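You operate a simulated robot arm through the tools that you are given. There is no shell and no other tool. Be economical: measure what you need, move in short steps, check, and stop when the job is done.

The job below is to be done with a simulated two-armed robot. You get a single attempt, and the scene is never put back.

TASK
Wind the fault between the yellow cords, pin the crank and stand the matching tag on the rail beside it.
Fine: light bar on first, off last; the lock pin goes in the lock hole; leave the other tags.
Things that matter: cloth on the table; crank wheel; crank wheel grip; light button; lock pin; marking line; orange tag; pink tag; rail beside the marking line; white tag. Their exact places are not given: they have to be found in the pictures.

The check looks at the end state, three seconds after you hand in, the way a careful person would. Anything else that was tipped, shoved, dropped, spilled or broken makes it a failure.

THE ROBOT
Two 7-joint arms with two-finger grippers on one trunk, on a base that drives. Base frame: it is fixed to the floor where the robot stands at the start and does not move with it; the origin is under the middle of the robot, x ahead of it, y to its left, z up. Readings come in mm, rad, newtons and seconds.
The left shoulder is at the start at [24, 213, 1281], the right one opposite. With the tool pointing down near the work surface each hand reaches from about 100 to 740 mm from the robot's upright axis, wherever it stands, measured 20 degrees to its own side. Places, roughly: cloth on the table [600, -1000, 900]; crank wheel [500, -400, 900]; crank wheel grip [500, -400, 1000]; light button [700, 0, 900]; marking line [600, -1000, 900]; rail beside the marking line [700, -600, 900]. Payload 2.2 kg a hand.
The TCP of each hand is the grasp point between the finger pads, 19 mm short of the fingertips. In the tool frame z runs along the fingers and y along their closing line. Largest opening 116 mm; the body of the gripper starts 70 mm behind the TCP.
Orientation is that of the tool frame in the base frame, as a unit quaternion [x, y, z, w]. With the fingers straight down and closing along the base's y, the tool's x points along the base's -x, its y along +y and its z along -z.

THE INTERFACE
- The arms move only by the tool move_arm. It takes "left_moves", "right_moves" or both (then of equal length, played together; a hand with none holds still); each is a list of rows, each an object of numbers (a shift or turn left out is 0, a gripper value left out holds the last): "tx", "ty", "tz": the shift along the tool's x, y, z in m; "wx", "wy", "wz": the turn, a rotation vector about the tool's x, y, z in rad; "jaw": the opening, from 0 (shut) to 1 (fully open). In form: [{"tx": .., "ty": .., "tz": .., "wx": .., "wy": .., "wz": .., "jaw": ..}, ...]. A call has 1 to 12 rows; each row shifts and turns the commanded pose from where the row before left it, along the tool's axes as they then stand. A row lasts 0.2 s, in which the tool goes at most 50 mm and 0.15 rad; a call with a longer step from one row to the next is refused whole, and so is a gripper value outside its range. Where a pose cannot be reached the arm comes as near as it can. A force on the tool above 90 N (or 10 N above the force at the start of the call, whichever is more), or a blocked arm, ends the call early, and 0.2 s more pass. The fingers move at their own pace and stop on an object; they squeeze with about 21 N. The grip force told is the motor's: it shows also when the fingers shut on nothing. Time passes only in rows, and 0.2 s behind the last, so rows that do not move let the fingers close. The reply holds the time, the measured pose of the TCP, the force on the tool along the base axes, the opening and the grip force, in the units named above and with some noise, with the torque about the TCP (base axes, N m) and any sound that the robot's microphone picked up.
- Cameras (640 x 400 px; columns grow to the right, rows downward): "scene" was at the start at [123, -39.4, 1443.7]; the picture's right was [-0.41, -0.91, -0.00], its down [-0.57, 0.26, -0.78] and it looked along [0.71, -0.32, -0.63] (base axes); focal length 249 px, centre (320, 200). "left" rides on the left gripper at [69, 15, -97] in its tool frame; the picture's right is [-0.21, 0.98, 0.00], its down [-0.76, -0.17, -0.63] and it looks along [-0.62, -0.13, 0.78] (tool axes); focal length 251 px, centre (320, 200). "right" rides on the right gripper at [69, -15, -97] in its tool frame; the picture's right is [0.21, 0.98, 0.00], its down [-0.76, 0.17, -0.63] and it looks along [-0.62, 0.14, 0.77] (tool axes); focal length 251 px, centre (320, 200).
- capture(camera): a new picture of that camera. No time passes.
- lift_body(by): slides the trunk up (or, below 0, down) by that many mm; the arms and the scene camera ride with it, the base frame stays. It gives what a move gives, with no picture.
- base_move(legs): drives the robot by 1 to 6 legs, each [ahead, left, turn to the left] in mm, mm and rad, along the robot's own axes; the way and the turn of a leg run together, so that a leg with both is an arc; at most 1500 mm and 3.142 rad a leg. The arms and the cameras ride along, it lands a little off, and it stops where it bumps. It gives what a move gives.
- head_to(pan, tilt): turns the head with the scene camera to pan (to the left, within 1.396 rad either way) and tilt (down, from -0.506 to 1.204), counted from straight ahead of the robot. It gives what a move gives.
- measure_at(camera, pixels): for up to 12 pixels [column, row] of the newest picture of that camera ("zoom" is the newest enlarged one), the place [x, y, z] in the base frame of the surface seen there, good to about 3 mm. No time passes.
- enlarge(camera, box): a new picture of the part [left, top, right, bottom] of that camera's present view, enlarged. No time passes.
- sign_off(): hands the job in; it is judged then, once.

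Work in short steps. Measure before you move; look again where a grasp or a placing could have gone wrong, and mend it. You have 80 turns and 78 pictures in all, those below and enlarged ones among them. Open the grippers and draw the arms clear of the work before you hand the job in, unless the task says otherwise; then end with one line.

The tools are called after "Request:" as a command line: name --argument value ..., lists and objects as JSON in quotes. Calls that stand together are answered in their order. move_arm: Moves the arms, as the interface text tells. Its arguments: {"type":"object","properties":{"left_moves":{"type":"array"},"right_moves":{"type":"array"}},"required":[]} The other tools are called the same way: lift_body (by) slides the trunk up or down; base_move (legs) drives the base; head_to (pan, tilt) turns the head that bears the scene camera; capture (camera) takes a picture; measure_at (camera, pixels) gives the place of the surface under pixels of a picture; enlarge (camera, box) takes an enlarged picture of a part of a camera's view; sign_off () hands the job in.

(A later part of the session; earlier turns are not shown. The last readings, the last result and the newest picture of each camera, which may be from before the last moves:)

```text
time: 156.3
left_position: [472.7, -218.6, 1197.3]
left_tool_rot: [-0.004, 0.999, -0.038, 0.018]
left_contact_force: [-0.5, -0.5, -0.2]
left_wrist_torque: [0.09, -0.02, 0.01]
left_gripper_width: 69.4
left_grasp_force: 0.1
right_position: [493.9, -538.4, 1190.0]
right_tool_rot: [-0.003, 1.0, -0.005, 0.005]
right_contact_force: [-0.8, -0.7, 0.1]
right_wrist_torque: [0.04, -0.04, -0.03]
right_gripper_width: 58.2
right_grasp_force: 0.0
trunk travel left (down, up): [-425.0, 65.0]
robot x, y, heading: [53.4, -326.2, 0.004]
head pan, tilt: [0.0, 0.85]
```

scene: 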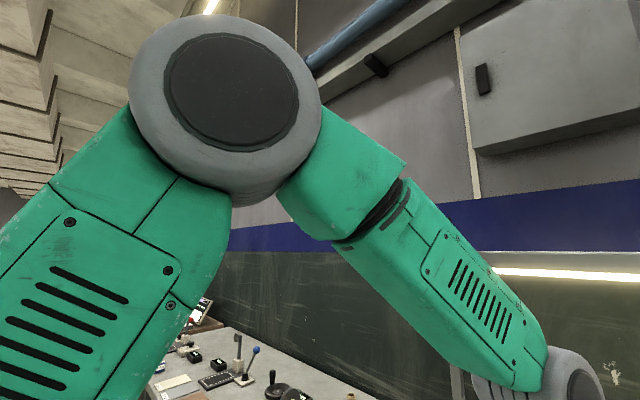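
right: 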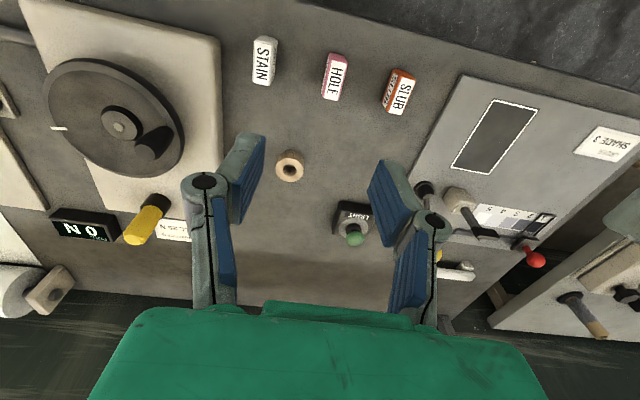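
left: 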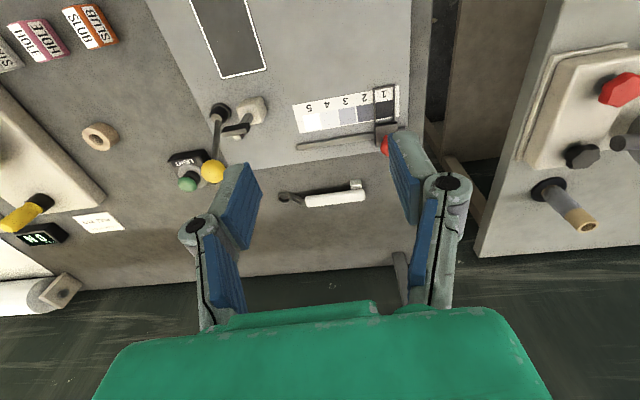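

The drive excited the sway; I lower the trunk to calm it and wait.

Request:
lift_body --by -80

Request:
move_arm --left_moves '[{}, {}, {}, {}, {}, {}, {}, {}, {}, {}, {}, {}]'

Request:
move_arm --left_moves '[{}, {}, {}, {}, {}, {}, {}, {}, {}, {}, {}, {}]'

Request:
move_arm --left_moves '[{}]'

Request:
move_arm --left_moves '[{}]'

Request:
move_arm --left_moves '[{}]'

```text
time: 157.4
left_position: [475.5, -162.1, 1114.1]
left_tool_rot: [-0.006, 0.998, -0.061, 0.018]
left_contact_force: [0.1, 0.7, -0.1]
left_wrist_torque: [-0.11, 0.0, -0.02]
left_gripper_width: 69.5
left_grasp_force: 0.1
right_position: [498.3, -482.9, 1119.6]
right_tool_rot: [-0.005, 1.0, -0.028, 0.005]
right_contact_force: [0.1, 1.5, -0.8]
right_wrist_torque: [-0.12, -0.03, 0.02]
right_gripper_width: 58.0
right_grasp_force: 0.2
trunk travel left (down, up): [-345.0, 145.0]
robot x, y, heading: [57.8, -314.4, -0.0]
head pan, tilt: [0.0, 0.85]
```

```text
time: 160.2
left_position: [473.8, -155.4, 1113.7]
left_tool_rot: [-0.008, 0.998, -0.063, 0.017]
left_contact_force: [-0.5, 1.5, 0.5]
left_wrist_torque: [-0.17, 0.0, -0.02]
left_gripper_width: 69.5
left_grasp_force: 0.1
right_position: [495.4, -474.6, 1119.2]
right_tool_rot: [-0.007, 0.999, -0.03, 0.008]
right_contact_force: [0.6, 0.8, -1.1]
right_wrist_torque: [-0.12, 0.04, 0.03]
right_gripper_width: 58.1
right_grasp_force: 0.0
trunk travel left (down, up): [-345.0, 145.0]
robot x, y, heading: [58.3, -316.6, -0.001]
head pan, tilt: [0.0, 0.85]
stopped in row 12 (left hand): the arm was blocked; the commanded pose is now the measured one
```

```text
time: 163.0
left_position: [471.6, -184.9, 1119.2]
left_tool_rot: [-0.008, 0.999, -0.047, 0.019]
left_contact_force: [0.4, -1.1, 0.4]
left_wrist_torque: [0.01, 0.02, -0.02]
left_gripper_width: 69.8
left_grasp_force: 0.1
right_position: [493.2, -505.3, 1116.0]
right_tool_rot: [-0.007, 1.0, -0.015, 0.007]
right_contact_force: [-0.6, 0.0, -0.3]
right_wrist_torque: [0.06, -0.02, 0.04]
right_gripper_width: 58.3
right_grasp_force: 0.0
trunk travel left (down, up): [-345.0, 145.0]
robot x, y, heading: [55.7, -310.8, 0.003]
head pan, tilt: [0.0, 0.85]
stopped in row 12 (left hand): the arm was blocked; the commanded pose is now the measured one
```

```text
time: 163.4
left_position: [471.3, -184.6, 1120.9]
left_tool_rot: [-0.008, 0.999, -0.046, 0.019]
left_contact_force: [0.6, 0.2, 0.1]
left_wrist_torque: [0.0, 0.03, 0.02]
left_gripper_width: 69.5
left_grasp_force: 0.1
right_position: [493.9, -506.8, 1115.3]
right_tool_rot: [-0.006, 1.0, -0.014, 0.008]
right_contact_force: [0.3, -0.2, 0.5]
right_wrist_torque: [0.06, 0.02, 0.03]
right_gripper_width: 58.0
right_grasp_force: 0.1
trunk travel left (down, up): [-345.0, 145.0]
robot x, y, heading: [58.8, -306.3, 0.002]
head pan, tilt: [0.0, 0.85]
```

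```text
time: 163.8
left_position: [470.1, -162.8, 1116.7]
left_tool_rot: [-0.01, 0.998, -0.055, 0.018]
left_contact_force: [-0.3, -0.2, -0.4]
left_wrist_torque: [-0.01, 0.0, 0.0]
left_gripper_width: 69.6
left_grasp_force: 0.1
right_position: [492.1, -482.8, 1119.1]
right_tool_rot: [-0.008, 1.0, -0.023, 0.008]
right_contact_force: [0.2, 0.9, 0.5]
right_wrist_torque: [-0.06, 0.03, 0.04]
right_gripper_width: 58.3
right_grasp_force: 0.0
trunk travel left (down, up): [-345.0, 145.0]
robot x, y, heading: [59.0, -301.3, -0.002]
head pan, tilt: [0.0, 0.85]
```

```text
time: 164.4
left_position: [468.6, -151.2, 1116.6]
left_tool_rot: [-0.008, 0.998, -0.063, 0.021]
left_contact_force: [-0.2, 1.5, -0.9]
left_wrist_torque: [-0.09, -0.02, -0.02]
left_gripper_width: 69.5
left_grasp_force: 0.1
right_position: [489.8, -469.4, 1122.1]
right_tool_rot: [-0.007, 0.999, -0.032, 0.01]
right_contact_force: [0.1, 0.8, 0.1]
right_wrist_torque: [-0.12, 0.02, 0.01]
right_gripper_width: 58.1
right_grasp_force: 0.0
trunk travel left (down, up): [-345.0, 145.0]
robot x, y, heading: [57.6, -308.3, 0.001]
head pan, tilt: [0.0, 0.85]
stopped in row 1 (left hand): the arm was blocked; the commanded pose is now the measured one
```

"Blocked" stops re-anchor the hand at the swing's extreme and keep feeding the sway. I let time pass without arm commands and watch.

Request:
head_to --pan 0.9 --tilt 0.85

Request:
head_to --pan -0.9 --tilt 0.85

Request:
head_to --pan 0.9 --tilt 0.85

Request:
head_to --pan -0.9 --tilt 0.85

Request:
head_to --pan 0.0 --tilt 0.85

Request:
head_to --pan 0.01 --tilt 0.85

Request:
head_to --pan 0.0 --tilt 0.85

Request:
head_to --pan 0.01 --tilt 0.85

```text
time: 165.6
left_position: [468.1, -174.4, 1117.4]
left_tool_rot: [-0.005, 0.998, -0.054, 0.021]
left_contact_force: [0.2, 0.5, 1.0]
left_wrist_torque: [0.04, -0.01, -0.03]
left_gripper_width: 69.5
left_grasp_force: 0.1
right_position: [489.8, -492.1, 1118.4]
right_tool_rot: [-0.005, 1.0, -0.023, 0.007]
right_contact_force: [0.4, -0.4, 0.8]
right_wrist_torque: [0.01, -0.04, 0.0]
right_gripper_width: 57.9
right_grasp_force: 0.0
trunk travel left (down, up): [-345.0, 145.0]
robot x, y, heading: [56.5, -308.5, -0.001]
head pan, tilt: [0.901, 0.85]
```

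```text
time: 167.4
left_position: [469.1, -182.8, 1118.7]
left_tool_rot: [-0.005, 0.998, -0.051, 0.02]
left_contact_force: [-0.4, -0.8, 0.1]
left_wrist_torque: [-0.02, 0.02, 0.02]
left_gripper_width: 69.7
left_grasp_force: 0.0
right_position: [488.8, -501.2, 1118.1]
right_tool_rot: [-0.005, 1.0, -0.019, 0.007]
right_contact_force: [0.3, -1.5, 0.0]
right_wrist_torque: [0.0, 0.0, -0.02]
right_gripper_width: 58.0
right_grasp_force: 0.0
trunk travel left (down, up): [-345.0, 145.0]
robot x, y, heading: [58.7, -310.0, -0.005]
head pan, tilt: [-0.901, 0.85]
```

```text
time: 169.2
left_position: [469.2, -192.1, 1119.1]
left_tool_rot: [-0.005, 0.999, -0.048, 0.02]
left_contact_force: [0.4, -0.5, 0.5]
left_wrist_torque: [0.06, -0.02, 0.0]
left_gripper_width: 69.6
left_grasp_force: 0.1
right_position: [490.6, -509.9, 1116.5]
right_tool_rot: [-0.004, 1.0, -0.016, 0.008]
right_contact_force: [0.3, -1.7, -0.4]
right_wrist_torque: [0.05, 0.03, 0.0]
right_gripper_width: 58.0
right_grasp_force: 0.1
trunk travel left (down, up): [-345.0, 145.0]
robot x, y, heading: [56.9, -315.9, -0.003]
head pan, tilt: [0.901, 0.85]
```

```text
time: 171.0
left_position: [468.6, -198.6, 1120.3]
left_tool_rot: [-0.004, 0.999, -0.045, 0.021]
left_contact_force: [0.9, -1.4, -0.2]
left_wrist_torque: [0.07, -0.02, -0.05]
left_gripper_width: 69.6
left_grasp_force: 0.1
right_position: [488.8, -517.6, 1115.3]
right_tool_rot: [-0.004, 1.0, -0.013, 0.007]
right_contact_force: [-0.3, -1.2, 0.9]
right_wrist_torque: [0.07, -0.04, -0.04]
right_gripper_width: 57.7
right_grasp_force: 0.1
trunk travel left (down, up): [-345.0, 145.0]
robot x, y, heading: [55.5, -312.1, 0.003]
head pan, tilt: [-0.901, 0.85]
```

```text
time: 172.2
left_position: [469.1, -198.1, 1120.6]
left_tool_rot: [-0.005, 0.999, -0.045, 0.02]
left_contact_force: [-0.5, -0.6, -0.1]
left_wrist_torque: [0.06, -0.02, -0.02]
left_gripper_width: 69.8
left_grasp_force: 0.1
right_position: [489.6, -518.5, 1115.5]
right_tool_rot: [-0.004, 1.0, -0.011, 0.009]
right_contact_force: [0.2, -0.6, 0.4]
right_wrist_torque: [0.03, -0.03, 0.01]
right_gripper_width: 57.8
right_grasp_force: 0.1
trunk travel left (down, up): [-345.0, 145.0]
robot x, y, heading: [58.5, -313.9, -0.002]
head pan, tilt: [0.0, 0.85]
```

```text
time: 172.8
left_position: [467.3, -207.5, 1121.5]
left_tool_rot: [-0.004, 0.999, -0.042, 0.022]
left_contact_force: [-0.1, -0.6, 0.1]
left_wrist_torque: [0.07, 0.0, -0.01]
left_gripper_width: 69.6
left_grasp_force: 0.1
right_position: [489.2, -526.2, 1115.2]
right_tool_rot: [-0.004, 1.0, -0.009, 0.008]
right_contact_force: [0.5, -0.3, 0.6]
right_wrist_torque: [0.09, 0.02, 0.0]
right_gripper_width: 57.9
right_grasp_force: 0.2
trunk travel left (down, up): [-345.0, 145.0]
robot x, y, heading: [58.2, -316.0, -0.003]
head pan, tilt: [0.01, 0.85]
```

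```text
time: 173.5
left_position: [468.9, -129.0, 1114.0]
left_tool_rot: [-0.008, 0.997, -0.07, 0.019]
left_contact_force: [-0.9, 3.0, 0.1]
left_wrist_torque: [-0.24, -0.01, 0.03]
left_gripper_width: 69.4
left_grasp_force: 0.0
right_position: [490.8, -448.5, 1125.2]
right_tool_rot: [-0.009, 0.999, -0.039, 0.01]
right_contact_force: [-0.2, 2.8, 0.8]
right_wrist_torque: [-0.26, 0.04, 0.0]
right_gripper_width: 58.2
right_grasp_force: 0.1
trunk travel left (down, up): [-345.0, 145.0]
robot x, y, heading: [56.6, -301.3, 0.001]
head pan, tilt: [0.0, 0.85]
```

```text
time: 174.1
left_position: [468.1, -184.3, 1118.1]
left_tool_rot: [-0.006, 0.999, -0.05, 0.019]
left_contact_force: [0.0, -0.5, 0.1]
left_wrist_torque: [0.03, -0.01, -0.02]
left_gripper_width: 69.5
left_grasp_force: 0.0
right_position: [490.0, -503.2, 1116.8]
right_tool_rot: [-0.005, 1.0, -0.018, 0.009]
right_contact_force: [0.9, -0.3, 1.1]
right_wrist_torque: [0.05, 0.01, -0.01]
right_gripper_width: 57.9
right_grasp_force: 0.1
trunk travel left (down, up): [-345.0, 145.0]
robot x, y, heading: [59.4, -316.0, 0.001]
head pan, tilt: [0.01, 0.85]
```

The rocking sustains itself; it vanished before when a hand was braced on something fixed. I'll brace the closed left hand on the bare table at about (495,-170), clear of tags and holder; first I go down near it and look.

Request:
move_arm --left_moves '[{"jaw": 0, "tx": -0.01, "wx": -0.025, "wy": 0.01}, {"tx": -0.01, "wx": -0.025, "wy": 0.01, "tz": 0.01}, {"tx": -0.007, "wx": -0.025, "wy": 0.01, "tz": 0.02}, {"wx": -0.025, "wy": 0.01, "tz": 0.02}, {"tz": 0.02}, {"tz": 0.02}, {"tz": 0.02}, {"tz": 0.02}, {"tz": 0.02}, {}]'

Request:
capture --camera "left"

```text
time: 176.3
left_position: [496.2, -162.2, 967.0]
left_tool_rot: [-0.006, 1.0, -0.01, -0.002]
left_contact_force: [-0.6, 1.4, -0.4]
left_wrist_torque: [-0.07, -0.05, 0.01]
left_gripper_width: 0.2
left_grasp_force: 20.7
right_position: [489.3, -477.0, 1120.3]
right_tool_rot: [-0.004, 1.0, -0.028, 0.007]
right_contact_force: [0.1, 0.0, 0.0]
right_wrist_torque: [-0.04, 0.0, 0.0]
right_gripper_width: 57.7
right_grasp_force: 0.1
trunk travel left (down, up): [-345.0, 145.0]
robot x, y, heading: [60.3, -307.4, -0.003]
head pan, tilt: [0.01, 0.85]
```

```text
16 pictures are left
```

left: 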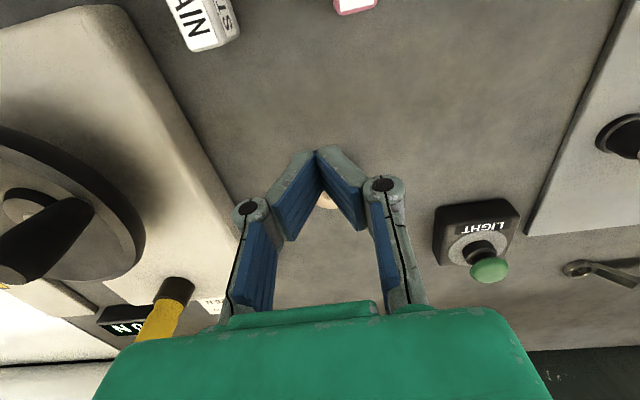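

The spot under the fingers is bare table, holder behind and tags well ahead. I go down to the table and press lightly.

Request:
move_arm --left_moves '[{"tx": 0.005, "tz": 0.02}, {"tz": 0.02}, {"tz": 0.02}, {"tz": 0.015}, {"tz": 0.006}, {"tz": 0.005}, {"tz": 0.004}, {"tz": 0.004}, {}, {}, {}]'

Request:
move_arm --left_moves '[{}, {}, {}, {}, {}, {}, {}, {}]'

Request:
move_arm --left_moves '[{}]'

Request:
move_arm --left_moves '[{}]'

```text
time: 178.7
left_position: [492.0, -174.1, 879.5]
left_tool_rot: [-0.006, 1.0, -0.012, 0.006]
left_contact_force: [0.2, -29.8, 50.6]
left_wrist_torque: [-0.35, 0.6, 0.34]
left_gripper_width: 0.2
left_grasp_force: 28.9
right_position: [486.9, -483.3, 1121.9]
right_tool_rot: [-0.006, 1.0, -0.026, 0.011]
right_contact_force: [0.7, 0.8, 0.0]
right_wrist_torque: [-0.08, 0.01, -0.01]
right_gripper_width: 57.9
right_grasp_force: 0.1
trunk travel left (down, up): [-345.0, 145.0]
robot x, y, heading: [53.8, -309.4, 0.001]
head pan, tilt: [0.01, 0.85]
```

```text
time: 180.5
left_position: [491.6, -177.0, 878.2]
left_tool_rot: [-0.007, 1.0, -0.002, 0.004]
left_contact_force: [-1.7, 23.9, 53.5]
left_wrist_torque: [0.52, 0.23, -0.02]
left_gripper_width: 0.1
left_grasp_force: 28.7
right_position: [487.9, -494.6, 1120.5]
right_tool_rot: [-0.006, 1.0, -0.022, 0.01]
right_contact_force: [0.7, -0.2, 0.3]
right_wrist_torque: [0.02, 0.01, 0.0]
right_gripper_width: 58.0
right_grasp_force: 0.1
trunk travel left (down, up): [-345.0, 145.0]
robot x, y, heading: [56.7, -312.1, -0.001]
head pan, tilt: [0.01, 0.85]
```

```text
time: 180.9
left_position: [491.6, -176.1, 877.9]
left_tool_rot: [-0.007, 1.0, -0.003, 0.004]
left_contact_force: [-1.8, 24.5, 53.4]
left_wrist_torque: [0.53, 0.24, -0.05]
left_gripper_width: 0.1
left_grasp_force: 28.3
right_position: [487.8, -492.6, 1120.5]
right_tool_rot: [-0.005, 1.0, -0.022, 0.01]
right_contact_force: [1.0, -0.3, 0.1]
right_wrist_torque: [-0.02, -0.02, -0.02]
right_gripper_width: 57.7
right_grasp_force: 0.1
trunk travel left (down, up): [-345.0, 145.0]
robot x, y, heading: [55.2, -315.8, 0.003]
head pan, tilt: [0.01, 0.85]
```

```text
time: 181.3
left_position: [492.1, -177.1, 877.6]
left_tool_rot: [-0.007, 1.0, -0.003, 0.003]
left_contact_force: [-1.3, 23.8, 53.0]
left_wrist_torque: [0.51, 0.23, -0.04]
left_gripper_width: 0.0
left_grasp_force: 28.3
right_position: [487.5, -494.2, 1120.8]
right_tool_rot: [-0.005, 1.0, -0.022, 0.009]
right_contact_force: [0.4, 0.4, 0.5]
right_wrist_torque: [0.03, -0.02, 0.01]
right_gripper_width: 58.1
right_grasp_force: 0.0
trunk travel left (down, up): [-345.0, 145.0]
robot x, y, heading: [57.7, -312.5, 0.005]
head pan, tilt: [0.01, 0.85]
```

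The rocking has stopped. I relieve the side force, lift gently to z≈950, and open to about 52 mm.

Request:
move_arm --left_moves '[{"ty": 0.003}, {"ty": 0.003}, {"tz": -0.003}, {"tz": -0.003}, {"tz": -0.004}, {"tz": -0.006}, {"tz": -0.01}, {"tz": -0.015}, {"tz": -0.015}, {"tz": -0.012}, {"tz": -0.008}, {"jaw": 0.45}]'

Request:
move_arm --left_moves '[{"tx": 0.003, "ty": 0.002, "tz": -0.004}, {"tx": 0.006, "ty": 0.004}, {"tx": 0.009, "ty": 0.006}, {"tx": 0.01, "ty": 0.006}, {"tx": 0.01, "ty": 0.006}, {"tx": 0.01, "ty": 0.006}, {"tx": 0.01, "ty": 0.005}, {"tx": 0.007, "ty": 0.003}, {"tx": 0.004, "ty": 0.002}, {}, {}, {}]'

Request:
capture --camera "left"

```text
time: 183.9
left_position: [492.7, -172.9, 952.6]
left_tool_rot: [-0.006, 1.0, -0.002, 0.0]
left_contact_force: [0.0, 0.6, -0.4]
left_wrist_torque: [-0.01, 0.01, -0.02]
left_gripper_width: 52.0
left_grasp_force: 0.0
right_position: [491.2, -496.5, 1117.7]
right_tool_rot: [-0.006, 1.0, -0.021, 0.009]
right_contact_force: [0.1, -0.1, -1.1]
right_wrist_torque: [0.01, -0.02, -0.02]
right_gripper_width: 58.0
right_grasp_force: 0.1
trunk travel left (down, up): [-345.0, 145.0]
robot x, y, heading: [53.4, -310.3, -0.001]
head pan, tilt: [0.01, 0.85]
```

```text
time: 186.5
left_position: [422.3, -133.9, 955.5]
left_tool_rot: [-0.007, 1.0, -0.003, 0.001]
left_contact_force: [1.1, -0.4, 0.0]
left_wrist_torque: [0.02, -0.03, 0.01]
left_gripper_width: 52.4
left_grasp_force: 0.1
right_position: [489.9, -496.0, 1118.8]
right_tool_rot: [-0.005, 1.0, -0.02, 0.009]
right_contact_force: [0.4, -0.4, 0.4]
right_wrist_torque: [0.03, 0.04, 0.02]
right_gripper_width: 58.0
right_grasp_force: 0.0
trunk travel left (down, up): [-345.0, 145.0]
robot x, y, heading: [57.5, -307.1, 0.003]
head pan, tilt: [0.01, 0.85]
```

```text
15 pictures are left
```

left: 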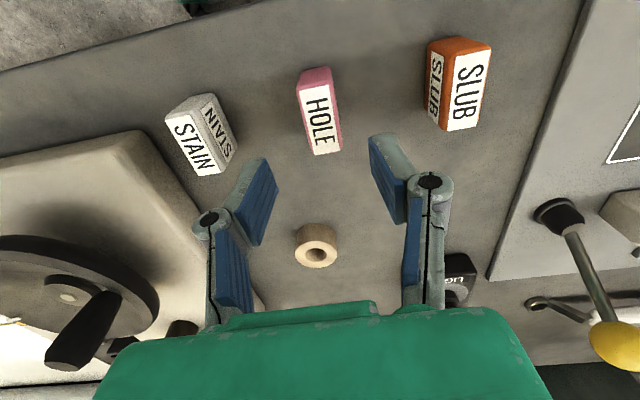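

Calm and accurate now. I measure the pink tag's top relative to the hand at (422,-134).

Request:
measure_at --camera "left" --pixels '[[302, 92], [328, 86], [315, 152], [340, 149], [320, 118], [316, 70], [205, 172], [449, 125]]'

```text
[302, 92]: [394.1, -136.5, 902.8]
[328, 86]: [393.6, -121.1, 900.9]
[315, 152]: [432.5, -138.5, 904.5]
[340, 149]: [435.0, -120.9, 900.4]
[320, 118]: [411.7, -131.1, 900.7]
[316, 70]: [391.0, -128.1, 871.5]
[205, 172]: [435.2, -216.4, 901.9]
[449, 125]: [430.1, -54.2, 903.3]
```

Tag centre (414,-130). I shift (-8,+4), descend to z≈886 and close softly.

Request:
move_arm --left_moves '[{"tx": 0.004, "ty": 0.002, "tz": 0.004}, {"tx": 0.004, "ty": 0.002, "tz": 0.008}, {"tz": 0.012}, {"tz": 0.015}, {"tz": 0.014}, {"tz": 0.01}, {"tz": 0.006}, {}, {}, {"jaw": 0.25}, {"jaw": 0.1}, {"jaw": 0}]'

Request:
move_arm --left_moves '[{}, {}, {"tz": -0.003}, {"tz": -0.006}, {"tz": -0.01}, {"tz": -0.015}, {"tz": -0.02}, {"tz": -0.02}, {"tz": -0.02}, {"tz": -0.02}, {"tz": -0.015}, {"tz": -0.008}]'

Request:
capture --camera "left"

```text
time: 189.1
left_position: [413.5, -129.9, 886.4]
left_tool_rot: [-0.006, 1.0, -0.003, 0.001]
left_contact_force: [0.3, 0.0, -0.7]
left_wrist_torque: [0.02, -0.03, 0.03]
left_gripper_width: 22.3
left_grasp_force: 21.3
right_position: [491.1, -495.9, 1119.7]
right_tool_rot: [-0.005, 1.0, -0.021, 0.009]
right_contact_force: [0.1, 0.8, -0.4]
right_wrist_torque: [-0.01, 0.02, -0.03]
right_gripper_width: 58.1
right_grasp_force: 0.0
trunk travel left (down, up): [-345.0, 145.0]
robot x, y, heading: [55.9, -309.7, -0.003]
head pan, tilt: [0.01, 0.85]
```

```text
time: 191.7
left_position: [415.0, -128.8, 1023.3]
left_tool_rot: [-0.006, 1.0, -0.003, 0.0]
left_contact_force: [0.0, -0.4, 0.3]
left_wrist_torque: [0.03, -0.01, 0.01]
left_gripper_width: 0.1
left_grasp_force: 21.2
right_position: [489.3, -494.8, 1118.0]
right_tool_rot: [-0.006, 1.0, -0.02, 0.009]
right_contact_force: [0.8, -0.6, -0.8]
right_wrist_torque: [0.0, 0.02, -0.01]
right_gripper_width: 58.2
right_grasp_force: 0.0
trunk travel left (down, up): [-345.0, 145.0]
robot x, y, heading: [56.4, -310.9, 0.001]
head pan, tilt: [0.01, 0.85]
```

```text
14 pictures are left
```

left: 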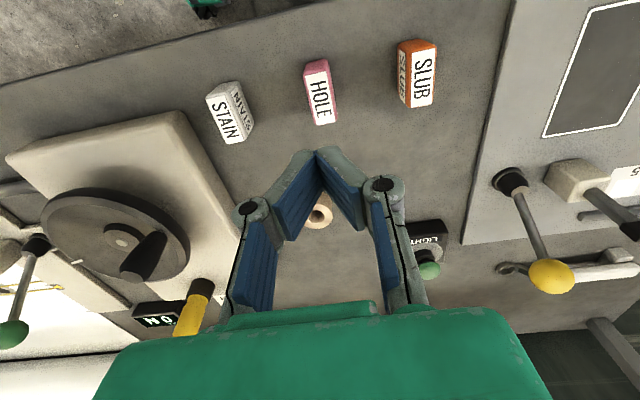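

The fingers slipped off; the tag still stands. I measure whether it moved.

Request:
measure_at --camera "left" --pixels '[[306, 76], [328, 72], [316, 122], [336, 120], [321, 95], [316, 62], [222, 112], [418, 78]]'

Request:
enlarge --camera "left" --box '[280, 40, 360, 140]'

```text
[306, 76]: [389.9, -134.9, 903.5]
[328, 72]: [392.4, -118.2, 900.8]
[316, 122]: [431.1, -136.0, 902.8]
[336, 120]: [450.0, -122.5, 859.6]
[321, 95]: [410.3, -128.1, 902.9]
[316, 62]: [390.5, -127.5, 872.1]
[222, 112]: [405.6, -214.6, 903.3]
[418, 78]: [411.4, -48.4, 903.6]
```

```text
4.00 times, centred on (320, 90) of left
```

zoom: 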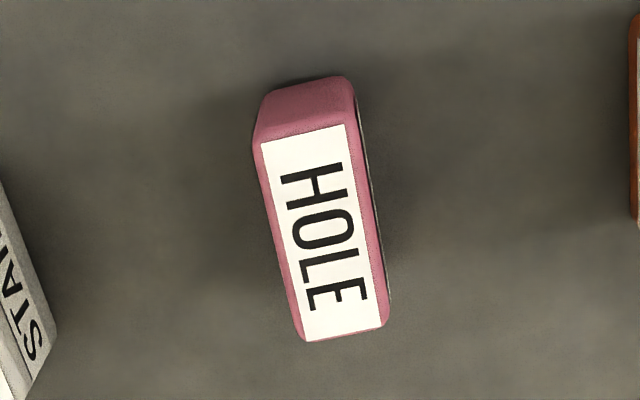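

The tag barely moved and stays upright. I retry a little lower (z≈882), giving the fingers more time, with a short test lift.

Request:
move_arm --left_moves '[{"jaw": 0.45, "tx": 0.001, "ty": 0.001}, {"tz": 0.015}, {"tz": 0.02}, {"tz": 0.02}, {"tz": 0.02}, {"tz": 0.02}, {"tz": 0.02}, {"tz": 0.015}, {"tz": 0.008}, {"tz": 0.003}, {}, {}]'

Request:
move_arm --left_moves '[{"jaw": 0.3}, {"jaw": 0.22}, {"jaw": 0.15}, {"jaw": 0.0}, {}, {}, {}, {}]'

Request:
move_arm --left_moves '[{"tz": -0.003}, {"tz": -0.004}, {}]'

Request:
capture --camera "left"

```text
time: 194.3
left_position: [415.6, -128.7, 882.3]
left_tool_rot: [-0.006, 1.0, -0.003, 0.001]
left_contact_force: [-0.1, -0.5, -0.4]
left_wrist_torque: [-0.01, 0.01, 0.0]
left_gripper_width: 52.4
left_grasp_force: 0.1
right_position: [489.5, -496.0, 1117.8]
right_tool_rot: [-0.005, 1.0, -0.021, 0.009]
right_contact_force: [-0.1, 0.3, 0.0]
right_wrist_torque: [0.0, -0.01, -0.03]
right_gripper_width: 58.3
right_grasp_force: 0.1
trunk travel left (down, up): [-345.0, 145.0]
robot x, y, heading: [56.2, -308.6, 0.004]
head pan, tilt: [0.01, 0.85]
```

```text
time: 196.1
left_position: [415.3, -129.9, 882.4]
left_tool_rot: [-0.006, 1.0, -0.002, 0.001]
left_contact_force: [-0.3, -0.9, -0.5]
left_wrist_torque: [-0.02, -0.03, -0.02]
left_gripper_width: 22.4
left_grasp_force: 20.8
right_position: [491.3, -496.1, 1119.5]
right_tool_rot: [-0.005, 1.0, -0.021, 0.008]
right_contact_force: [0.1, -0.5, -0.8]
right_wrist_torque: [-0.02, 0.0, -0.03]
right_gripper_width: 58.1
right_grasp_force: 0.1
trunk travel left (down, up): [-345.0, 145.0]
robot x, y, heading: [55.7, -311.6, 0.001]
head pan, tilt: [0.01, 0.85]
```

```text
time: 196.9
left_position: [414.5, -129.5, 889.3]
left_tool_rot: [-0.006, 1.0, -0.003, 0.0]
left_contact_force: [-0.5, 0.1, -1.2]
left_wrist_torque: [-0.03, 0.03, 0.0]
left_gripper_width: 22.3
left_grasp_force: 20.7
right_position: [489.2, -496.0, 1120.1]
right_tool_rot: [-0.004, 1.0, -0.02, 0.009]
right_contact_force: [-0.2, 0.7, 0.0]
right_wrist_torque: [0.01, 0.04, 0.03]
right_gripper_width: 58.0
right_grasp_force: 0.0
trunk travel left (down, up): [-345.0, 145.0]
robot x, y, heading: [54.5, -311.0, -0.0]
head pan, tilt: [0.01, 0.85]
```

```text
12 pictures are left
5 turns are left
```

left: 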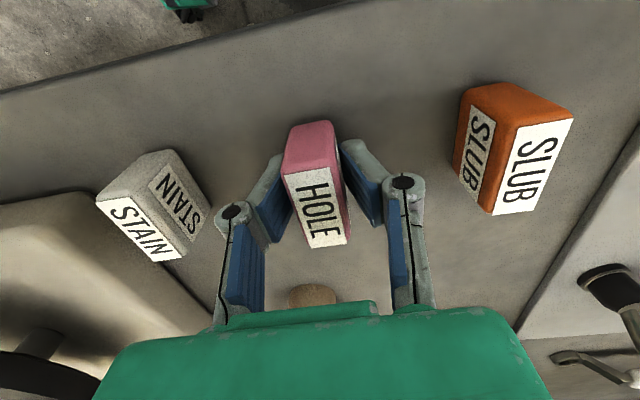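

The tag is gripped (22 mm) and I have few turns left, so I batch: lift slowly in small steps, drive sideways to the rail, wait for calm with head pans, approach above the rail and look.

Request:
move_arm --left_moves '[{"tz": -0.004}, {"tz": -0.006}, {"tz": -0.007}, {"tz": -0.008}, {"tz": -0.008}, {"tz": -0.008}, {"tz": -0.008}, {"tz": -0.008}, {"tz": -0.009}, {"tz": -0.009}, {"tz": -0.009}, {"tz": -0.009}]'

Request:
move_arm --left_moves '[{"tz": -0.009}, {"tz": -0.009}, {"tz": -0.009}, {"tz": -0.009}, {"tz": -0.009}, {"tz": -0.009}, {"tz": -0.009}, {"tz": -0.009}, {"tz": -0.009}, {"tz": -0.009}, {"tz": -0.007}, {"tz": -0.004}]'

Request:
base_move --legs '[[0, -315, 0]]'

Request:
head_to --pan -0.9 --tilt 0.85

Request:
head_to --pan 0.9 --tilt 0.85

Request:
head_to --pan -0.9 --tilt 0.85

Request:
head_to --pan 0.9 --tilt 0.85

Request:
head_to --pan 0.0 --tilt 0.85

Request:
move_arm --left_moves '[{"tx": -0.008, "ty": -0.006}, {"tx": -0.016, "ty": -0.012}, {"tx": -0.022, "ty": -0.016}, {"tx": -0.024, "ty": -0.018}, {"tx": -0.024, "ty": -0.018}, {"tx": -0.024, "ty": -0.018}, {"tx": -0.024, "ty": -0.018}, {"tx": -0.024, "ty": -0.018}, {"tx": -0.024, "ty": -0.018}, {"tx": -0.022, "ty": -0.016}, {"tx": -0.016, "ty": -0.012}, {"tx": -0.008, "ty": -0.006}]'

Request:
head_to --pan -0.6 --tilt 0.85

Request:
head_to --pan 0.3 --tilt 0.85

Request:
head_to --pan -0.1 --tilt 0.8

Request:
capture --camera "left"

Request:
capture --camera "scene"

```text
time: 199.5
left_position: [414.0, -128.7, 982.3]
left_tool_rot: [-0.007, 1.0, -0.003, 0.001]
left_contact_force: [-0.2, 0.0, -1.1]
left_wrist_torque: [0.01, -0.01, 0.0]
left_gripper_width: 22.1
left_grasp_force: 20.4
right_position: [489.3, -496.8, 1118.6]
right_tool_rot: [-0.005, 1.0, -0.021, 0.009]
right_contact_force: [-0.3, -1.0, -0.5]
right_wrist_torque: [-0.02, -0.02, 0.03]
right_gripper_width: 57.9
right_grasp_force: 0.0
trunk travel left (down, up): [-345.0, 145.0]
robot x, y, heading: [58.4, -307.8, 0.002]
head pan, tilt: [0.01, 0.85]
```

```text
time: 202.1
left_position: [413.7, -127.2, 1084.3]
left_tool_rot: [-0.007, 1.0, -0.003, 0.0]
left_contact_force: [0.0, -0.1, -0.9]
left_wrist_torque: [0.02, 0.02, 0.0]
left_gripper_width: 22.2
left_grasp_force: 20.7
right_position: [490.1, -496.5, 1120.1]
right_tool_rot: [-0.004, 1.0, -0.021, 0.008]
right_contact_force: [-0.3, 0.3, -0.2]
right_wrist_torque: [-0.01, -0.01, 0.03]
right_gripper_width: 58.3
right_grasp_force: 0.0
trunk travel left (down, up): [-345.0, 145.0]
robot x, y, heading: [62.5, -313.3, 0.0]
head pan, tilt: [0.01, 0.85]
```

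```text
time: 204.2
left_position: [413.1, -419.8, 1080.2]
left_tool_rot: [-0.006, 1.0, -0.013, 0.0]
left_contact_force: [0.0, 0.4, -0.9]
left_wrist_torque: [-0.01, -0.02, -0.01]
left_gripper_width: 22.5
left_grasp_force: 20.9
right_position: [489.3, -787.8, 1122.8]
right_tool_rot: [-0.006, 0.999, -0.031, 0.009]
right_contact_force: [-0.3, -0.1, 0.5]
right_wrist_torque: [0.04, 0.02, -0.02]
right_gripper_width: 58.1
right_grasp_force: 0.2
trunk travel left (down, up): [-345.0, 145.0]
robot x, y, heading: [58.5, -623.5, 0.003]
head pan, tilt: [0.01, 0.85]
```

```text
time: 205.4
left_position: [412.1, -456.2, 1085.4]
left_tool_rot: [-0.005, 1.0, 0.003, 0.001]
left_contact_force: [0.1, 0.3, -1.2]
left_wrist_torque: [0.02, -0.01, 0.02]
left_gripper_width: 22.4
left_grasp_force: 21.8
right_position: [486.4, -824.3, 1116.7]
right_tool_rot: [-0.004, 1.0, -0.017, 0.01]
right_contact_force: [-0.5, -1.3, 0.3]
right_wrist_torque: [0.05, -0.01, 0.0]
right_gripper_width: 58.1
right_grasp_force: 0.0
trunk travel left (down, up): [-345.0, 145.0]
robot x, y, heading: [56.4, -626.0, -0.001]
head pan, tilt: [-0.901, 0.85]
```

```text
time: 207.2
left_position: [411.4, -454.9, 1085.6]
left_tool_rot: [-0.005, 1.0, 0.002, 0.001]
left_contact_force: [0.0, 0.0, -0.5]
left_wrist_torque: [0.01, 0.01, -0.01]
left_gripper_width: 22.3
left_grasp_force: 20.9
right_position: [487.1, -823.6, 1117.1]
right_tool_rot: [-0.004, 1.0, -0.016, 0.009]
right_contact_force: [0.0, -0.9, -0.2]
right_wrist_torque: [0.04, -0.02, 0.02]
right_gripper_width: 57.8
right_grasp_force: 0.1
trunk travel left (down, up): [-345.0, 145.0]
robot x, y, heading: [53.7, -626.7, -0.003]
head pan, tilt: [0.901, 0.85]
```

```text
time: 209.0
left_position: [411.6, -453.5, 1085.9]
left_tool_rot: [-0.005, 1.0, 0.001, 0.001]
left_contact_force: [0.7, -0.7, -0.8]
left_wrist_torque: [0.02, -0.03, -0.03]
left_gripper_width: 22.3
left_grasp_force: 20.7
right_position: [488.3, -820.5, 1118.0]
right_tool_rot: [-0.005, 1.0, -0.017, 0.009]
right_contact_force: [-0.2, -0.2, -0.5]
right_wrist_torque: [0.03, 0.01, 0.01]
right_gripper_width: 58.1
right_grasp_force: 0.1
trunk travel left (down, up): [-345.0, 145.0]
robot x, y, heading: [57.8, -627.3, -0.001]
head pan, tilt: [-0.901, 0.85]
```

```text
time: 210.8
left_position: [411.3, -449.4, 1085.1]
left_tool_rot: [-0.006, 1.0, 0.0, 0.0]
left_contact_force: [-0.2, -0.2, -0.9]
left_wrist_torque: [0.02, 0.01, 0.01]
left_gripper_width: 22.0
left_grasp_force: 21.4
right_position: [487.4, -818.3, 1118.6]
right_tool_rot: [-0.006, 1.0, -0.019, 0.01]
right_contact_force: [-0.2, -0.1, -1.1]
right_wrist_torque: [0.02, -0.01, 0.0]
right_gripper_width: 57.9
right_grasp_force: 0.0
trunk travel left (down, up): [-345.0, 145.0]
robot x, y, heading: [55.8, -629.3, -0.001]
head pan, tilt: [0.901, 0.85]
```

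```text
time: 212.0
left_position: [411.2, -439.5, 1083.9]
left_tool_rot: [-0.008, 1.0, -0.003, 0.001]
left_contact_force: [0.3, -0.3, -0.7]
left_wrist_torque: [0.01, -0.01, -0.02]
left_gripper_width: 22.4
left_grasp_force: 20.6
right_position: [486.3, -806.9, 1120.7]
right_tool_rot: [-0.005, 1.0, -0.022, 0.009]
right_contact_force: [0.2, -0.1, -0.2]
right_wrist_torque: [-0.01, 0.0, 0.0]
right_gripper_width: 57.8
right_grasp_force: 0.1
trunk travel left (down, up): [-345.0, 145.0]
robot x, y, heading: [58.8, -623.4, -0.002]
head pan, tilt: [0.0, 0.85]
```

```text
time: 214.6
left_position: [654.4, -609.8, 1089.1]
left_tool_rot: [-0.015, 1.0, -0.01, 0.0]
left_contact_force: [0.0, -0.5, -0.2]
left_wrist_torque: [0.0, 0.01, 0.01]
left_gripper_width: 22.3
left_grasp_force: 21.0
right_position: [486.9, -812.7, 1119.9]
right_tool_rot: [-0.005, 1.0, -0.021, 0.01]
right_contact_force: [-0.1, -0.5, -0.7]
right_wrist_torque: [0.06, -0.02, -0.03]
right_gripper_width: 58.2
right_grasp_force: 0.1
trunk travel left (down, up): [-345.0, 145.0]
robot x, y, heading: [56.0, -625.6, -0.0]
head pan, tilt: [0.0, 0.85]
```

```text
time: 215.6
left_position: [653.1, -608.7, 1087.3]
left_tool_rot: [-0.014, 1.0, -0.008, 0.0]
left_contact_force: [-1.0, -0.6, -0.7]
left_wrist_torque: [-0.04, 0.01, 0.03]
left_gripper_width: 22.4
left_grasp_force: 20.2
right_position: [487.0, -809.3, 1119.5]
right_tool_rot: [-0.005, 1.0, -0.021, 0.01]
right_contact_force: [-0.8, 1.1, -0.4]
right_wrist_torque: [-0.01, 0.05, -0.01]
right_gripper_width: 58.0
right_grasp_force: 0.0
trunk travel left (down, up): [-345.0, 145.0]
robot x, y, heading: [58.1, -620.8, -0.002]
head pan, tilt: [-0.6, 0.85]
```

```text
time: 216.8
left_position: [653.2, -607.5, 1087.9]
left_tool_rot: [-0.014, 1.0, -0.009, -0.001]
left_contact_force: [0.1, -0.4, -0.8]
left_wrist_torque: [-0.02, -0.04, 0.0]
left_gripper_width: 22.2
left_grasp_force: 21.1
right_position: [486.4, -810.7, 1119.0]
right_tool_rot: [-0.006, 1.0, -0.022, 0.01]
right_contact_force: [0.4, 0.4, 0.5]
right_wrist_torque: [0.04, -0.02, 0.0]
right_gripper_width: 58.1
right_grasp_force: 0.0
trunk travel left (down, up): [-345.0, 145.0]
robot x, y, heading: [53.3, -624.1, 0.002]
head pan, tilt: [0.3, 0.85]
```

```text
time: 217.7
left_position: [652.1, -607.0, 1086.9]
left_tool_rot: [-0.015, 1.0, -0.01, -0.001]
left_contact_force: [-0.9, 0.5, 0.0]
left_wrist_torque: [-0.01, 0.01, -0.02]
left_gripper_width: 22.4
left_grasp_force: 21.1
right_position: [486.5, -810.0, 1119.9]
right_tool_rot: [-0.005, 1.0, -0.023, 0.01]
right_contact_force: [-0.9, 0.3, -0.3]
right_wrist_torque: [-0.01, 0.02, 0.01]
right_gripper_width: 58.1
right_grasp_force: 0.0
trunk travel left (down, up): [-345.0, 145.0]
robot x, y, heading: [58.6, -623.0, -0.002]
head pan, tilt: [-0.099, 0.799]
```

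```text
11 pictures are left
```

left: 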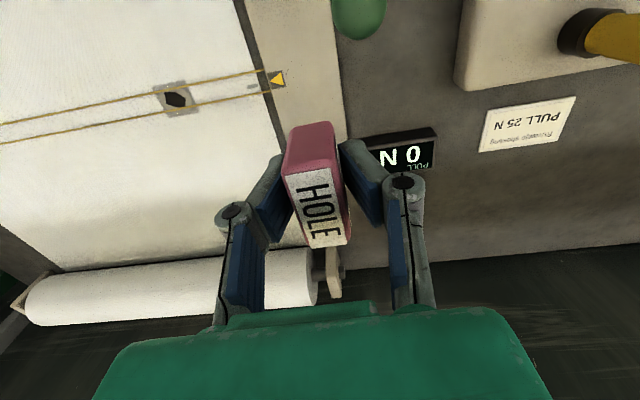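

```text
10 pictures are left
4 turns are left
```

scene: 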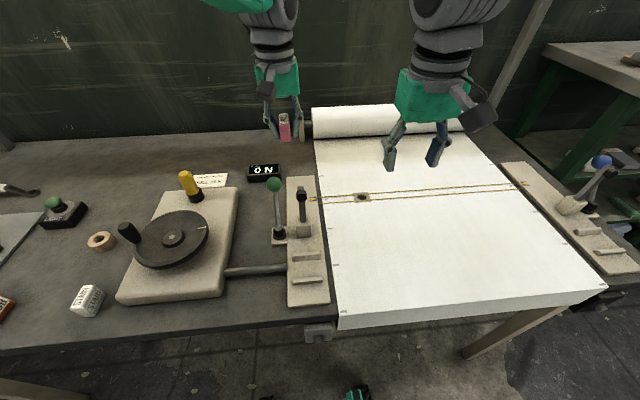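

The tag is safe in the hand at (652,-607,1087), all calm. I place it on the rail at about (669,-642) (clear of the green ball, post and arrow; rail top 871.5, so TCP 892.5), release, rise, photograph, then retract and drive to the light.

Request:
move_arm --left_moves '[{"tx": -0.003, "ty": -0.006, "wx": -0.0035, "wz": 0.005}, {"tx": -0.005, "ty": -0.011, "wx": -0.0035, "wz": 0.005}, {"tx": -0.005, "ty": -0.011, "wx": -0.0035, "wz": 0.005}, {"tx": -0.004, "ty": -0.007, "wx": -0.0035, "wz": 0.005}, {"tz": 0.01}, {"tz": 0.02}, {"tz": 0.025}, {"tz": 0.025}, {"tz": 0.025}, {"tz": 0.025}, {"tz": 0.02}, {"tz": 0.01}]'

Request:
move_arm --left_moves '[{}, {"tz": 0.01}, {"tz": 0.009}, {"tz": 0.006}, {"tz": 0.004}, {"tz": 0.002}, {"tz": 0.002}, {"tz": 0.0012}, {"tz": 0.0008}, {}, {}, {}]'

Request:
move_arm --left_moves '[{"jaw": 0.23}, {"jaw": 0.28}, {"jaw": 0.34}, {"jaw": 0.4}, {}, {"tz": -0.004}, {"tz": -0.008}, {"tz": -0.015}, {"tz": -0.02}, {"tz": -0.02}, {"tz": -0.02}, {"tz": -0.02}]'

Request:
move_arm --left_moves '[{"tz": -0.02}, {"tz": -0.02}, {"tz": -0.02}, {"tz": -0.015}, {"tz": -0.008}, {}, {}]'

Request:
enlarge --camera "scene" --box '[240, 130, 400, 260]'

Request:
capture --camera "left"

Request:
move_arm --left_moves '[{"tx": 0.008, "ty": 0.006}, {"tx": 0.016, "ty": 0.012}, {"tx": 0.022, "ty": 0.016}, {"tx": 0.024, "ty": 0.018}, {"tx": 0.024, "ty": 0.018}, {"tx": 0.024, "ty": 0.018}, {"tx": 0.024, "ty": 0.018}, {"tx": 0.024, "ty": 0.018}, {"tx": 0.024, "ty": 0.018}, {"tx": 0.022, "ty": 0.016}, {"tx": 0.016, "ty": 0.012}, {"tx": 0.008, "ty": 0.006, "jaw": 0}]'

Request:
base_move --legs '[[0, 520, 0]]'

Request:
head_to --pan -0.9 --tilt 0.85

Request:
head_to --pan 0.9 --tilt 0.85

Request:
head_to --pan -0.9 --tilt 0.85

Request:
head_to --pan 0.9 --tilt 0.85

Request:
head_to --pan -0.9 --tilt 0.85

Request:
head_to --pan 0.0 --tilt 0.8

Request:
capture --camera "left"

```text
time: 220.3
left_position: [668.1, -649.0, 924.0]
left_tool_rot: [0.004, 1.0, 0.004, 0.001]
left_contact_force: [-0.1, -0.2, -0.6]
left_wrist_torque: [0.0, 0.05, 0.01]
left_gripper_width: 22.4
left_grasp_force: 21.0
right_position: [486.2, -809.5, 1118.9]
right_tool_rot: [-0.005, 1.0, -0.022, 0.008]
right_contact_force: [-0.3, -0.2, -0.4]
right_wrist_torque: [0.02, -0.02, 0.01]
right_gripper_width: 58.0
right_grasp_force: 0.1
trunk travel left (down, up): [-345.0, 145.0]
robot x, y, heading: [56.3, -623.4, -0.005]
head pan, tilt: [-0.099, 0.799]
```

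```text
time: 222.9
left_position: [665.8, -648.7, 892.4]
left_tool_rot: [0.003, 1.0, 0.004, 0.002]
left_contact_force: [3.6, -1.2, 22.7]
left_wrist_torque: [-0.17, -0.05, 0.02]
left_gripper_width: 22.1
left_grasp_force: 20.8
right_position: [486.5, -809.0, 1120.6]
right_tool_rot: [-0.005, 1.0, -0.021, 0.01]
right_contact_force: [0.6, -0.2, 0.4]
right_wrist_torque: [0.03, 0.0, -0.01]
right_gripper_width: 58.1
right_grasp_force: 0.0
trunk travel left (down, up): [-345.0, 145.0]
robot x, y, heading: [54.3, -622.9, -0.002]
head pan, tilt: [-0.099, 0.799]
```

```text
time: 225.5
left_position: [665.6, -647.1, 996.5]
left_tool_rot: [0.003, 1.0, 0.003, 0.001]
left_contact_force: [-0.8, 0.0, 0.3]
left_wrist_torque: [0.0, 0.01, 0.02]
left_gripper_width: 46.6
left_grasp_force: 0.1
right_position: [486.4, -810.2, 1119.0]
right_tool_rot: [-0.005, 1.0, -0.022, 0.009]
right_contact_force: [-0.2, 0.6, 0.4]
right_wrist_torque: [0.01, -0.01, -0.01]
right_gripper_width: 57.9
right_grasp_force: 0.0
trunk travel left (down, up): [-345.0, 145.0]
robot x, y, heading: [58.2, -621.2, -0.0]
head pan, tilt: [-0.099, 0.799]
```

```text
time: 227.1
left_position: [670.6, -643.1, 1078.4]
left_tool_rot: [-0.003, 1.0, 0.0, -0.004]
left_contact_force: [-0.2, -0.2, 0.1]
left_wrist_torque: [-0.01, 0.0, -0.01]
left_gripper_width: 46.8
left_grasp_force: 0.1
right_position: [486.1, -810.3, 1120.9]
right_tool_rot: [-0.005, 1.0, -0.022, 0.009]
right_contact_force: [1.2, -0.2, 0.1]
right_wrist_torque: [-0.01, 0.01, 0.0]
right_gripper_width: 58.0
right_grasp_force: 0.0
trunk travel left (down, up): [-345.0, 145.0]
robot x, y, heading: [55.7, -622.6, -0.007]
head pan, tilt: [-0.099, 0.799]
```

```text
3.08 times, centred on (320, 195) of scene
```

zoom: 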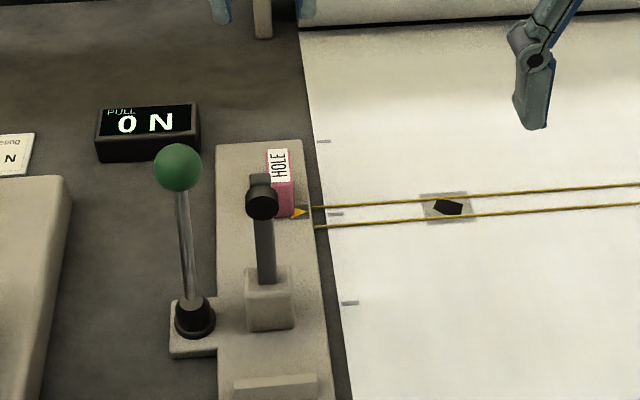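

```text
8 pictures are left
```

left: 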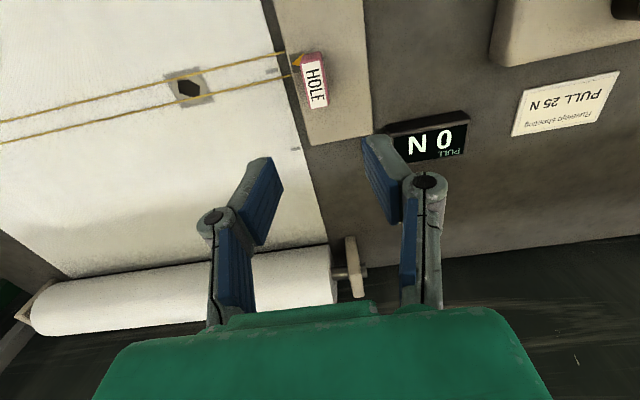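

```text
time: 229.7
left_position: [430.4, -471.4, 1082.7]
left_tool_rot: [0.004, 1.0, 0.003, 0.0]
left_contact_force: [-0.4, 0.4, -0.2]
left_wrist_torque: [0.02, -0.02, 0.02]
left_gripper_width: 0.0
left_grasp_force: 20.7
right_position: [487.1, -808.4, 1120.2]
right_tool_rot: [-0.005, 1.0, -0.022, 0.009]
right_contact_force: [-0.2, -0.1, 0.5]
right_wrist_torque: [0.01, -0.01, 0.03]
right_gripper_width: 57.9
right_grasp_force: 0.1
trunk travel left (down, up): [-345.0, 145.0]
robot x, y, heading: [56.8, -625.7, -0.001]
head pan, tilt: [-0.099, 0.799]
```

```text
time: 232.7
left_position: [430.6, 36.3, 1084.1]
left_tool_rot: [0.003, 1.0, 0.01, 0.001]
left_contact_force: [0.2, -0.7, 0.0]
left_wrist_torque: [0.09, -0.01, -0.03]
left_gripper_width: 0.0
left_grasp_force: 20.7
right_position: [487.5, -299.9, 1117.5]
right_tool_rot: [-0.006, 1.0, -0.014, 0.009]
right_contact_force: [0.1, -1.5, -0.7]
right_wrist_torque: [0.1, -0.01, 0.01]
right_gripper_width: 58.0
right_grasp_force: 0.0
trunk travel left (down, up): [-345.0, 145.0]
robot x, y, heading: [58.3, -98.9, 0.002]
head pan, tilt: [-0.099, 0.799]
```

```text
time: 233.9
left_position: [429.4, 59.1, 1081.7]
left_tool_rot: [0.003, 1.0, 0.001, 0.001]
left_contact_force: [0.0, 0.5, -0.5]
left_wrist_torque: [-0.02, 0.01, 0.0]
left_gripper_width: 0.0
left_grasp_force: 21.2
right_position: [486.2, -278.8, 1122.5]
right_tool_rot: [-0.004, 1.0, -0.019, 0.01]
right_contact_force: [0.2, -0.3, 0.9]
right_wrist_torque: [-0.04, 0.01, 0.02]
right_gripper_width: 58.0
right_grasp_force: 0.1
trunk travel left (down, up): [-345.0, 145.0]
robot x, y, heading: [54.5, -105.3, -0.001]
head pan, tilt: [-0.901, 0.85]
```

```text
time: 235.7
left_position: [428.8, 57.2, 1079.6]
left_tool_rot: [0.003, 1.0, 0.002, 0.002]
left_contact_force: [-0.5, 0.4, -0.3]
left_wrist_torque: [-0.01, -0.01, 0.02]
left_gripper_width: 0.1
left_grasp_force: 21.0
right_position: [485.9, -279.1, 1121.1]
right_tool_rot: [-0.007, 1.0, -0.024, 0.01]
right_contact_force: [-0.6, 0.4, 0.2]
right_wrist_torque: [-0.01, 0.0, -0.01]
right_gripper_width: 58.0
right_grasp_force: 0.1
trunk travel left (down, up): [-345.0, 145.0]
robot x, y, heading: [58.0, -98.9, -0.003]
head pan, tilt: [0.901, 0.85]
```

```text
time: 237.5
left_position: [429.3, 55.1, 1081.2]
left_tool_rot: [0.004, 1.0, 0.003, 0.002]
left_contact_force: [0.8, 0.8, 0.5]
left_wrist_torque: [-0.02, 0.04, -0.01]
left_gripper_width: 0.0
left_grasp_force: 21.5
right_position: [485.3, -282.2, 1121.6]
right_tool_rot: [-0.005, 1.0, -0.021, 0.011]
right_contact_force: [0.5, -0.4, 0.1]
right_wrist_torque: [0.01, 0.03, -0.02]
right_gripper_width: 57.6
right_grasp_force: 0.0
trunk travel left (down, up): [-345.0, 145.0]
robot x, y, heading: [55.9, -100.9, 0.002]
head pan, tilt: [-0.901, 0.85]
```

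```text
time: 239.3
left_position: [428.0, 51.8, 1081.2]
left_tool_rot: [0.003, 1.0, 0.003, 0.002]
left_contact_force: [0.4, 0.5, -0.5]
left_wrist_torque: [-0.02, -0.01, 0.02]
left_gripper_width: 0.0
left_grasp_force: 21.0
right_position: [485.4, -285.4, 1120.4]
right_tool_rot: [-0.007, 1.0, -0.022, 0.011]
right_contact_force: [0.5, -0.4, -0.1]
right_wrist_torque: [-0.03, -0.03, -0.01]
right_gripper_width: 57.9
right_grasp_force: 0.1
trunk travel left (down, up): [-345.0, 145.0]
robot x, y, heading: [53.5, -101.6, -0.002]
head pan, tilt: [0.901, 0.85]
```

```text
time: 241.1
left_position: [428.8, 53.1, 1082.1]
left_tool_rot: [0.003, 1.0, 0.003, 0.002]
left_contact_force: [0.5, 0.5, 0.1]
left_wrist_torque: [0.02, 0.02, 0.0]
left_gripper_width: 0.1
left_grasp_force: 21.3
right_position: [485.8, -285.0, 1121.0]
right_tool_rot: [-0.006, 1.0, -0.022, 0.011]
right_contact_force: [-0.9, -0.3, -0.5]
right_wrist_torque: [0.01, -0.01, -0.04]
right_gripper_width: 58.0
right_grasp_force: 0.1
trunk travel left (down, up): [-345.0, 145.0]
robot x, y, heading: [57.8, -100.6, 0.0]
head pan, tilt: [-0.901, 0.85]
```

```text
time: 242.3
left_position: [428.2, 50.6, 1081.7]
left_tool_rot: [0.003, 1.0, 0.003, 0.002]
left_contact_force: [0.2, -0.3, 0.1]
left_wrist_torque: [0.01, 0.0, 0.0]
left_gripper_width: 0.0
left_grasp_force: 21.5
right_position: [486.0, -284.4, 1121.4]
right_tool_rot: [-0.006, 1.0, -0.022, 0.009]
right_contact_force: [1.3, -1.0, 0.0]
right_wrist_torque: [-0.01, -0.04, -0.02]
right_gripper_width: 58.0
right_grasp_force: 0.0
trunk travel left (down, up): [-345.0, 145.0]
robot x, y, heading: [57.0, -97.9, -0.002]
head pan, tilt: [0.0, 0.799]
```

```text
7 pictures are left
3 turns are left
```

left: 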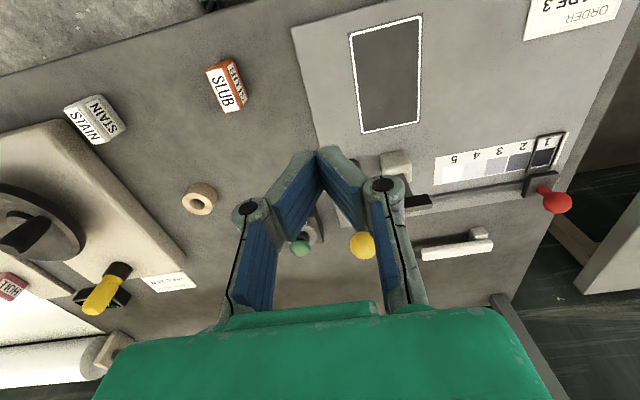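

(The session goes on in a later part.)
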